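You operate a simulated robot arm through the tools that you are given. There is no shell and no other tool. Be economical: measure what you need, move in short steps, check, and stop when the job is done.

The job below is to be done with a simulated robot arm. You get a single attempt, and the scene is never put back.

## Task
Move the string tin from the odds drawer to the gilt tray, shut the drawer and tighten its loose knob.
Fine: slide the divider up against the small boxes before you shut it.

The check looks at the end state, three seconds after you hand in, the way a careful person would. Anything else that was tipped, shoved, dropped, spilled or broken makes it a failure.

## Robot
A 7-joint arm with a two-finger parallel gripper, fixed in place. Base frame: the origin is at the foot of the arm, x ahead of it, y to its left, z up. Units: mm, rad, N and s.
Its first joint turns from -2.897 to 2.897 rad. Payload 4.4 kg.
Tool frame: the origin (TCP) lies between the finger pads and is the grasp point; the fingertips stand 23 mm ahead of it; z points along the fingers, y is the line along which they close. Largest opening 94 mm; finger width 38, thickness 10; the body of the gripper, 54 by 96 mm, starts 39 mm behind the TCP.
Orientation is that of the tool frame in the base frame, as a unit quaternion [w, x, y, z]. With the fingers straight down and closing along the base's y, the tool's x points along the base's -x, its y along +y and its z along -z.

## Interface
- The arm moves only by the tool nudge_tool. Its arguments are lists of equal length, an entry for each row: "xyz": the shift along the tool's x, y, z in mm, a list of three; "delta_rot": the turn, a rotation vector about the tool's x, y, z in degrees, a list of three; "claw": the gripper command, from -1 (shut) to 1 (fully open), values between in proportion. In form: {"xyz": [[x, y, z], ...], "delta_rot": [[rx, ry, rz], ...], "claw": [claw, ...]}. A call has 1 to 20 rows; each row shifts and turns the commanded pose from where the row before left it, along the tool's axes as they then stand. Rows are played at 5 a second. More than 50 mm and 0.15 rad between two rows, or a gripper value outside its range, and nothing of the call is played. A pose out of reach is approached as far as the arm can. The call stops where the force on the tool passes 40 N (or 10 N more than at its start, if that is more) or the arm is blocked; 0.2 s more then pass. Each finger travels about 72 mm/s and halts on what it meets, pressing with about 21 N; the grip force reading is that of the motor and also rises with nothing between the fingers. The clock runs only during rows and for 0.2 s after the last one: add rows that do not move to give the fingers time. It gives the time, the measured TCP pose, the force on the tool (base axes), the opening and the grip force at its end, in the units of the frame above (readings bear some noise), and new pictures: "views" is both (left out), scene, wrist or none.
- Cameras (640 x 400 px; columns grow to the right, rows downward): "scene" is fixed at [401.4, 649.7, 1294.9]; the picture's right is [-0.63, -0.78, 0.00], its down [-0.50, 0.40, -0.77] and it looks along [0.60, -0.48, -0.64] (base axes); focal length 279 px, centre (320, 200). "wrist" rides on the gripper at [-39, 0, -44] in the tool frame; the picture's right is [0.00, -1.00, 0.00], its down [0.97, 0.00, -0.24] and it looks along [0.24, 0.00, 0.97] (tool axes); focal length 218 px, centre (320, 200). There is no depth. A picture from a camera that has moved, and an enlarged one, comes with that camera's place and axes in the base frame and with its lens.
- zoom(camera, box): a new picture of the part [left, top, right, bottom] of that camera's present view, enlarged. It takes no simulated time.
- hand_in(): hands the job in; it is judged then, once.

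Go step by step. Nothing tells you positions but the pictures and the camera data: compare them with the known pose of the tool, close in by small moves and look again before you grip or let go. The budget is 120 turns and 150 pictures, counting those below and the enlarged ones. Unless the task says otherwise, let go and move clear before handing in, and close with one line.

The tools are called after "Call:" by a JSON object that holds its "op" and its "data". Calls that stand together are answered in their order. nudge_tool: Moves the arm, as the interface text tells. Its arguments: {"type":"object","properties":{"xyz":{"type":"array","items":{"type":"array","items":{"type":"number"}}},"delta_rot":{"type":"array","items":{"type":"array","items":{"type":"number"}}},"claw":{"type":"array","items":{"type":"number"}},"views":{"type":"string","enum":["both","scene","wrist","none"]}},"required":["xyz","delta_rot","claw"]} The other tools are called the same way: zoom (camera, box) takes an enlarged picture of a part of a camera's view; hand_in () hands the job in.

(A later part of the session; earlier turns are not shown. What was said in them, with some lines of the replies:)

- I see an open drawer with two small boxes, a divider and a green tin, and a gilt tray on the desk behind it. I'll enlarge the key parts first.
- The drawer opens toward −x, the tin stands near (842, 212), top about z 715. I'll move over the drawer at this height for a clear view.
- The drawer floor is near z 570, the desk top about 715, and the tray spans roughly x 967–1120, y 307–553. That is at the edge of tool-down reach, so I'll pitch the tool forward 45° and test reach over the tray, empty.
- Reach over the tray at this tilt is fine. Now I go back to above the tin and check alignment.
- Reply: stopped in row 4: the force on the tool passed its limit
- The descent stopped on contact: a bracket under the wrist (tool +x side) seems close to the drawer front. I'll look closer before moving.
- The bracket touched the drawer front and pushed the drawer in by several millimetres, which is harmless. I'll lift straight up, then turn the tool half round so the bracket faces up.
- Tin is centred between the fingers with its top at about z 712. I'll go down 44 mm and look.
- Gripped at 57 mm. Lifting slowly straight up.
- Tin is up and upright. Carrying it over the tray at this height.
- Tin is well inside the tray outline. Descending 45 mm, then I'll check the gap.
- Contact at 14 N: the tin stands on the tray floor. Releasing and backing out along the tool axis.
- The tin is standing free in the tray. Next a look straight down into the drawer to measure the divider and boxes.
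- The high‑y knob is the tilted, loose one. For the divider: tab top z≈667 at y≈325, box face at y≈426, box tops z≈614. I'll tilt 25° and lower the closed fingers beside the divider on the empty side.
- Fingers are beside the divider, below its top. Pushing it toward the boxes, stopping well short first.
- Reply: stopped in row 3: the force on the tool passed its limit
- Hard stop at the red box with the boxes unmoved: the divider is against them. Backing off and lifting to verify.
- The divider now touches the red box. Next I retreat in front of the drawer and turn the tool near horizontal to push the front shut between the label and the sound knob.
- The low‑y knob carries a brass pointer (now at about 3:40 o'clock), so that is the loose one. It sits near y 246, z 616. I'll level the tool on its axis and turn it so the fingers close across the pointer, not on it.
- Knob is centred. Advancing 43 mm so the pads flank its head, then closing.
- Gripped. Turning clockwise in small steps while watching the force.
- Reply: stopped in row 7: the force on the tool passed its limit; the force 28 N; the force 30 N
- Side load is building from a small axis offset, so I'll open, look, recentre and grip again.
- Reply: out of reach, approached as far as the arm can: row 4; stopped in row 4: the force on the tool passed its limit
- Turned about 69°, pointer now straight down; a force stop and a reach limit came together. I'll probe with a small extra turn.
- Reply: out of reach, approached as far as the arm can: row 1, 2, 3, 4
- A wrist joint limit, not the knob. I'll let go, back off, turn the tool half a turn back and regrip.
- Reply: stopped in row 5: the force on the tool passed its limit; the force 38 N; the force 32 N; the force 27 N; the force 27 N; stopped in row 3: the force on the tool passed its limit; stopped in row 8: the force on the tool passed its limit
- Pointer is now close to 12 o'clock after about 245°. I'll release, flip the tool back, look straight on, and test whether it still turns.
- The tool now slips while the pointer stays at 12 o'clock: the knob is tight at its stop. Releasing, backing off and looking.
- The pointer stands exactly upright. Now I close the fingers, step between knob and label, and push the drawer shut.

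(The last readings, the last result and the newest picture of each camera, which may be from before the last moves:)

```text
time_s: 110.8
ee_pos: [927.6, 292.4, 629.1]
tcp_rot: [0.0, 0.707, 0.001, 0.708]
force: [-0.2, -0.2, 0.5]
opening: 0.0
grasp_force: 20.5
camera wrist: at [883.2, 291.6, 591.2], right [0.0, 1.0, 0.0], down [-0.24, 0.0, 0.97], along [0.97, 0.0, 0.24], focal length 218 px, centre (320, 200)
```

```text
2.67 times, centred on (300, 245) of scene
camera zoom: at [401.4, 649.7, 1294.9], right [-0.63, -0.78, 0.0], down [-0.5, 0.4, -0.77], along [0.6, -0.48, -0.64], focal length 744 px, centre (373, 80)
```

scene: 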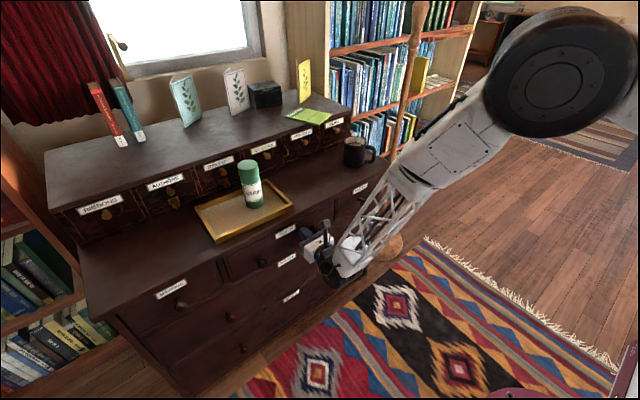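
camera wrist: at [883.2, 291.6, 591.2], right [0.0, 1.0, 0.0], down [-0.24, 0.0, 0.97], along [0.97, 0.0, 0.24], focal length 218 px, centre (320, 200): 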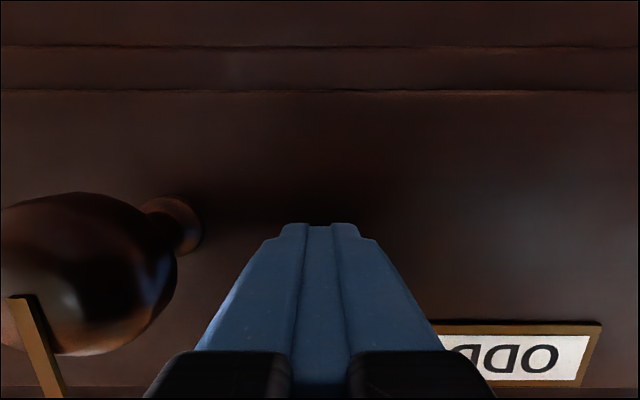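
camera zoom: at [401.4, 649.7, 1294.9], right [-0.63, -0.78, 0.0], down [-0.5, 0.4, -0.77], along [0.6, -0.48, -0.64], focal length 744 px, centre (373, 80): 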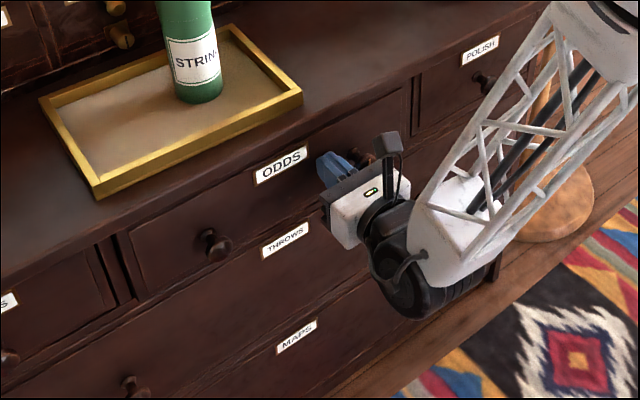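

Call:
{"op": "nudge_tool", "data": {"xyz": [[0, 0, 3], [0, 0, 3], [0, 0, 3], [0, 0, 3], [0, 0, 3], [0, 0, 3], [0, 0, 3], [0, 0, 3], [0, 0, 0]], "delta_rot": [[0, 0, 0], [0, 0, 0], [0, 0, 0], [0, 0, 0], [0, 0, 0], [0, 0, 0], [0, 0, 0], [0, 0, 0], [0, 0, 0]], "claw": [-1, -1, -1, -1, -1, -1, -1, -1, -1], "views": "none"}}

Call:
{"op": "zoom", "data": {"camera": "scene", "box": [200, 170, 400, 320]}}

```text
time_s: 111.9
ee_pos: [938.7, 291.1, 629.5]
tcp_rot: [0.001, 0.707, -0.001, 0.707]
force: [-19.9, -0.6, 11.7]
opening: 0.0
grasp_force: 21.4
stopped in row 5: the force on the tool passed its limit (the readings are from after the stop); the commanded pose is now the measured one
```

```text
2.67 times, centred on (300, 245) of scene
camera zoom: at [401.4, 649.7, 1294.9], right [-0.63, -0.78, 0.0], down [-0.5, 0.4, -0.77], along [0.6, -0.48, -0.64], focal length 744 px, centre (373, 80)
```

zoom: 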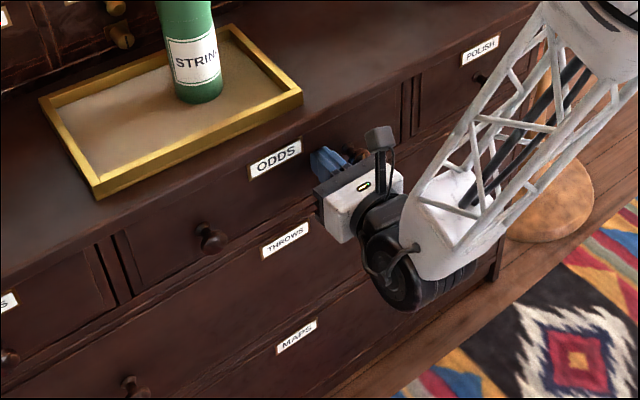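

The drawer hit its stop and looks flush. Backing straight off to check.

Call:
{"op": "nudge_tool", "data": {"xyz": [[0, 0, -5], [0, 0, -20], [0, 0, -40], [0, 0, -40], [0, 0, -45], [0, 0, -45], [0, 0, -45], [0, 0, 0], [0, 0, 0]], "delta_rot": [[0, 0, 0], [0, 0, 0], [0, 0, 0], [0, 0, 0], [0, 0, 0], [0, 0, 0], [0, 0, 0], [0, 0, 0], [0, 0, 0]], "claw": [-1, -1, -1, -1, -1, -1, -1, -1, -1]}}

Call:
{"op": "zoom", "data": {"camera": "scene", "box": [160, 140, 400, 320]}}

Call:
{"op": "zoom", "data": {"camera": "scene", "box": [220, 200, 360, 305]}}

Call:
{"op": "zoom", "data": {"camera": "wrist", "box": [120, 60, 520, 310]}}

```text
time_s: 113.9
ee_pos: [697.3, 295.4, 625.9]
tcp_rot: [0.002, 0.706, 0.0, 0.708]
force: [-0.1, 1.6, -0.4]
opening: 0.2
grasp_force: 21.2
camera wrist: at [653.4, 296.6, 587.5], right [0.0, 1.0, 0.0], down [-0.24, 0.0, 0.97], along [0.97, 0.0, 0.24], focal length 218 px, centre (320, 200)
```

scene: 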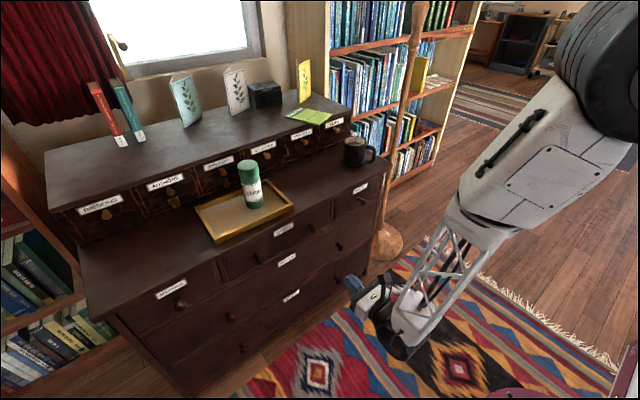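
wrist: 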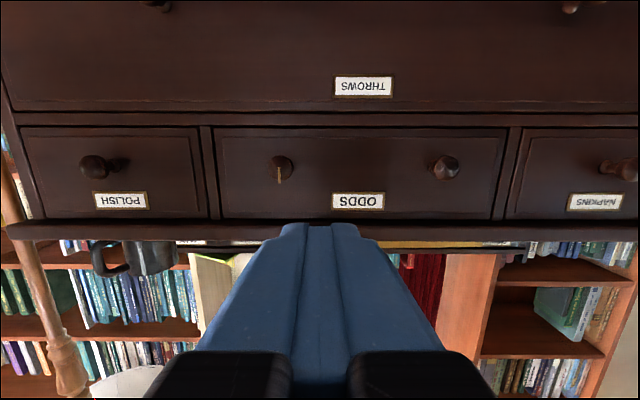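

```text
2.22 times, centred on (280, 230) of scene
camera zoom: at [401.4, 649.7, 1294.9], right [-0.63, -0.78, 0.0], down [-0.5, 0.4, -0.77], along [0.6, -0.48, -0.64], focal length 620 px, centre (409, 133)
```

zoom: 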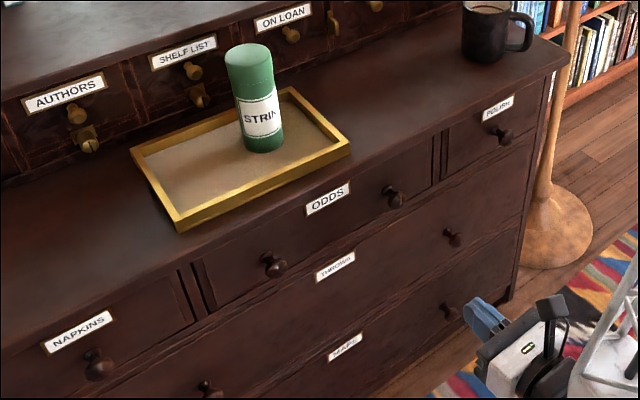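

```text
3.81 times, centred on (290, 252) of scene
camera zoom: at [401.4, 649.7, 1294.9], right [-0.63, -0.78, 0.0], down [-0.5, 0.4, -0.77], along [0.6, -0.48, -0.64], focal length 1063 px, centre (434, 0)
```

zoom: 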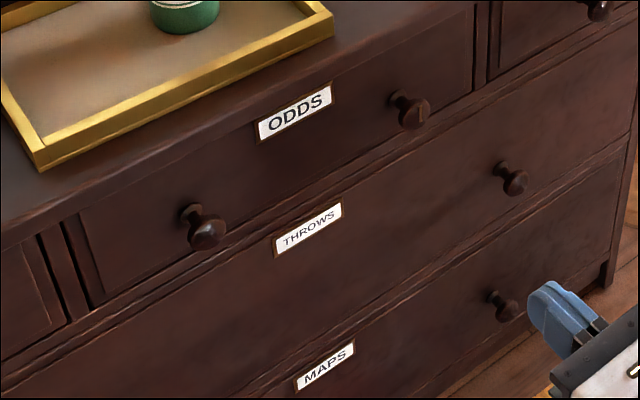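

```text
1.60 times, centred on (320, 185) of wrist
camera zoom: at [653.4, 296.6, 587.5], right [0.0, 1.0, 0.0], down [-0.24, 0.0, 0.97], along [0.97, 0.0, 0.24], focal length 349 px, centre (320, 224)
```

zoom: 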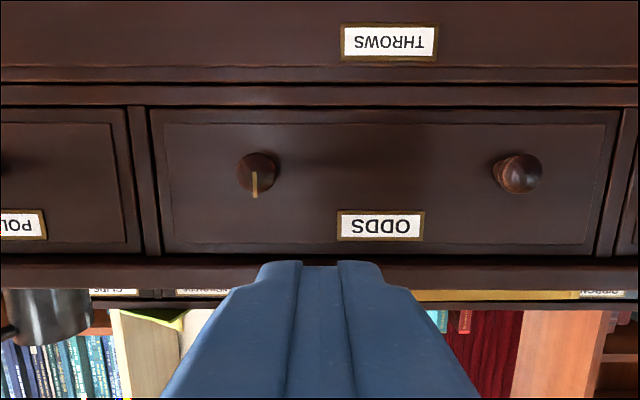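

The drawer is flush with its neighbours, the knob's pointer stands upright, the tin is upright in the tray, and the arm is clear. I'm handing in.

Call:
{"op": "hand_in", "data": {}}

```text
The job is handed in.
```

The string tin is on the gilt tray, the divider is up against the small boxes, the drawer is shut, and its loose knob is tightened to its stop.
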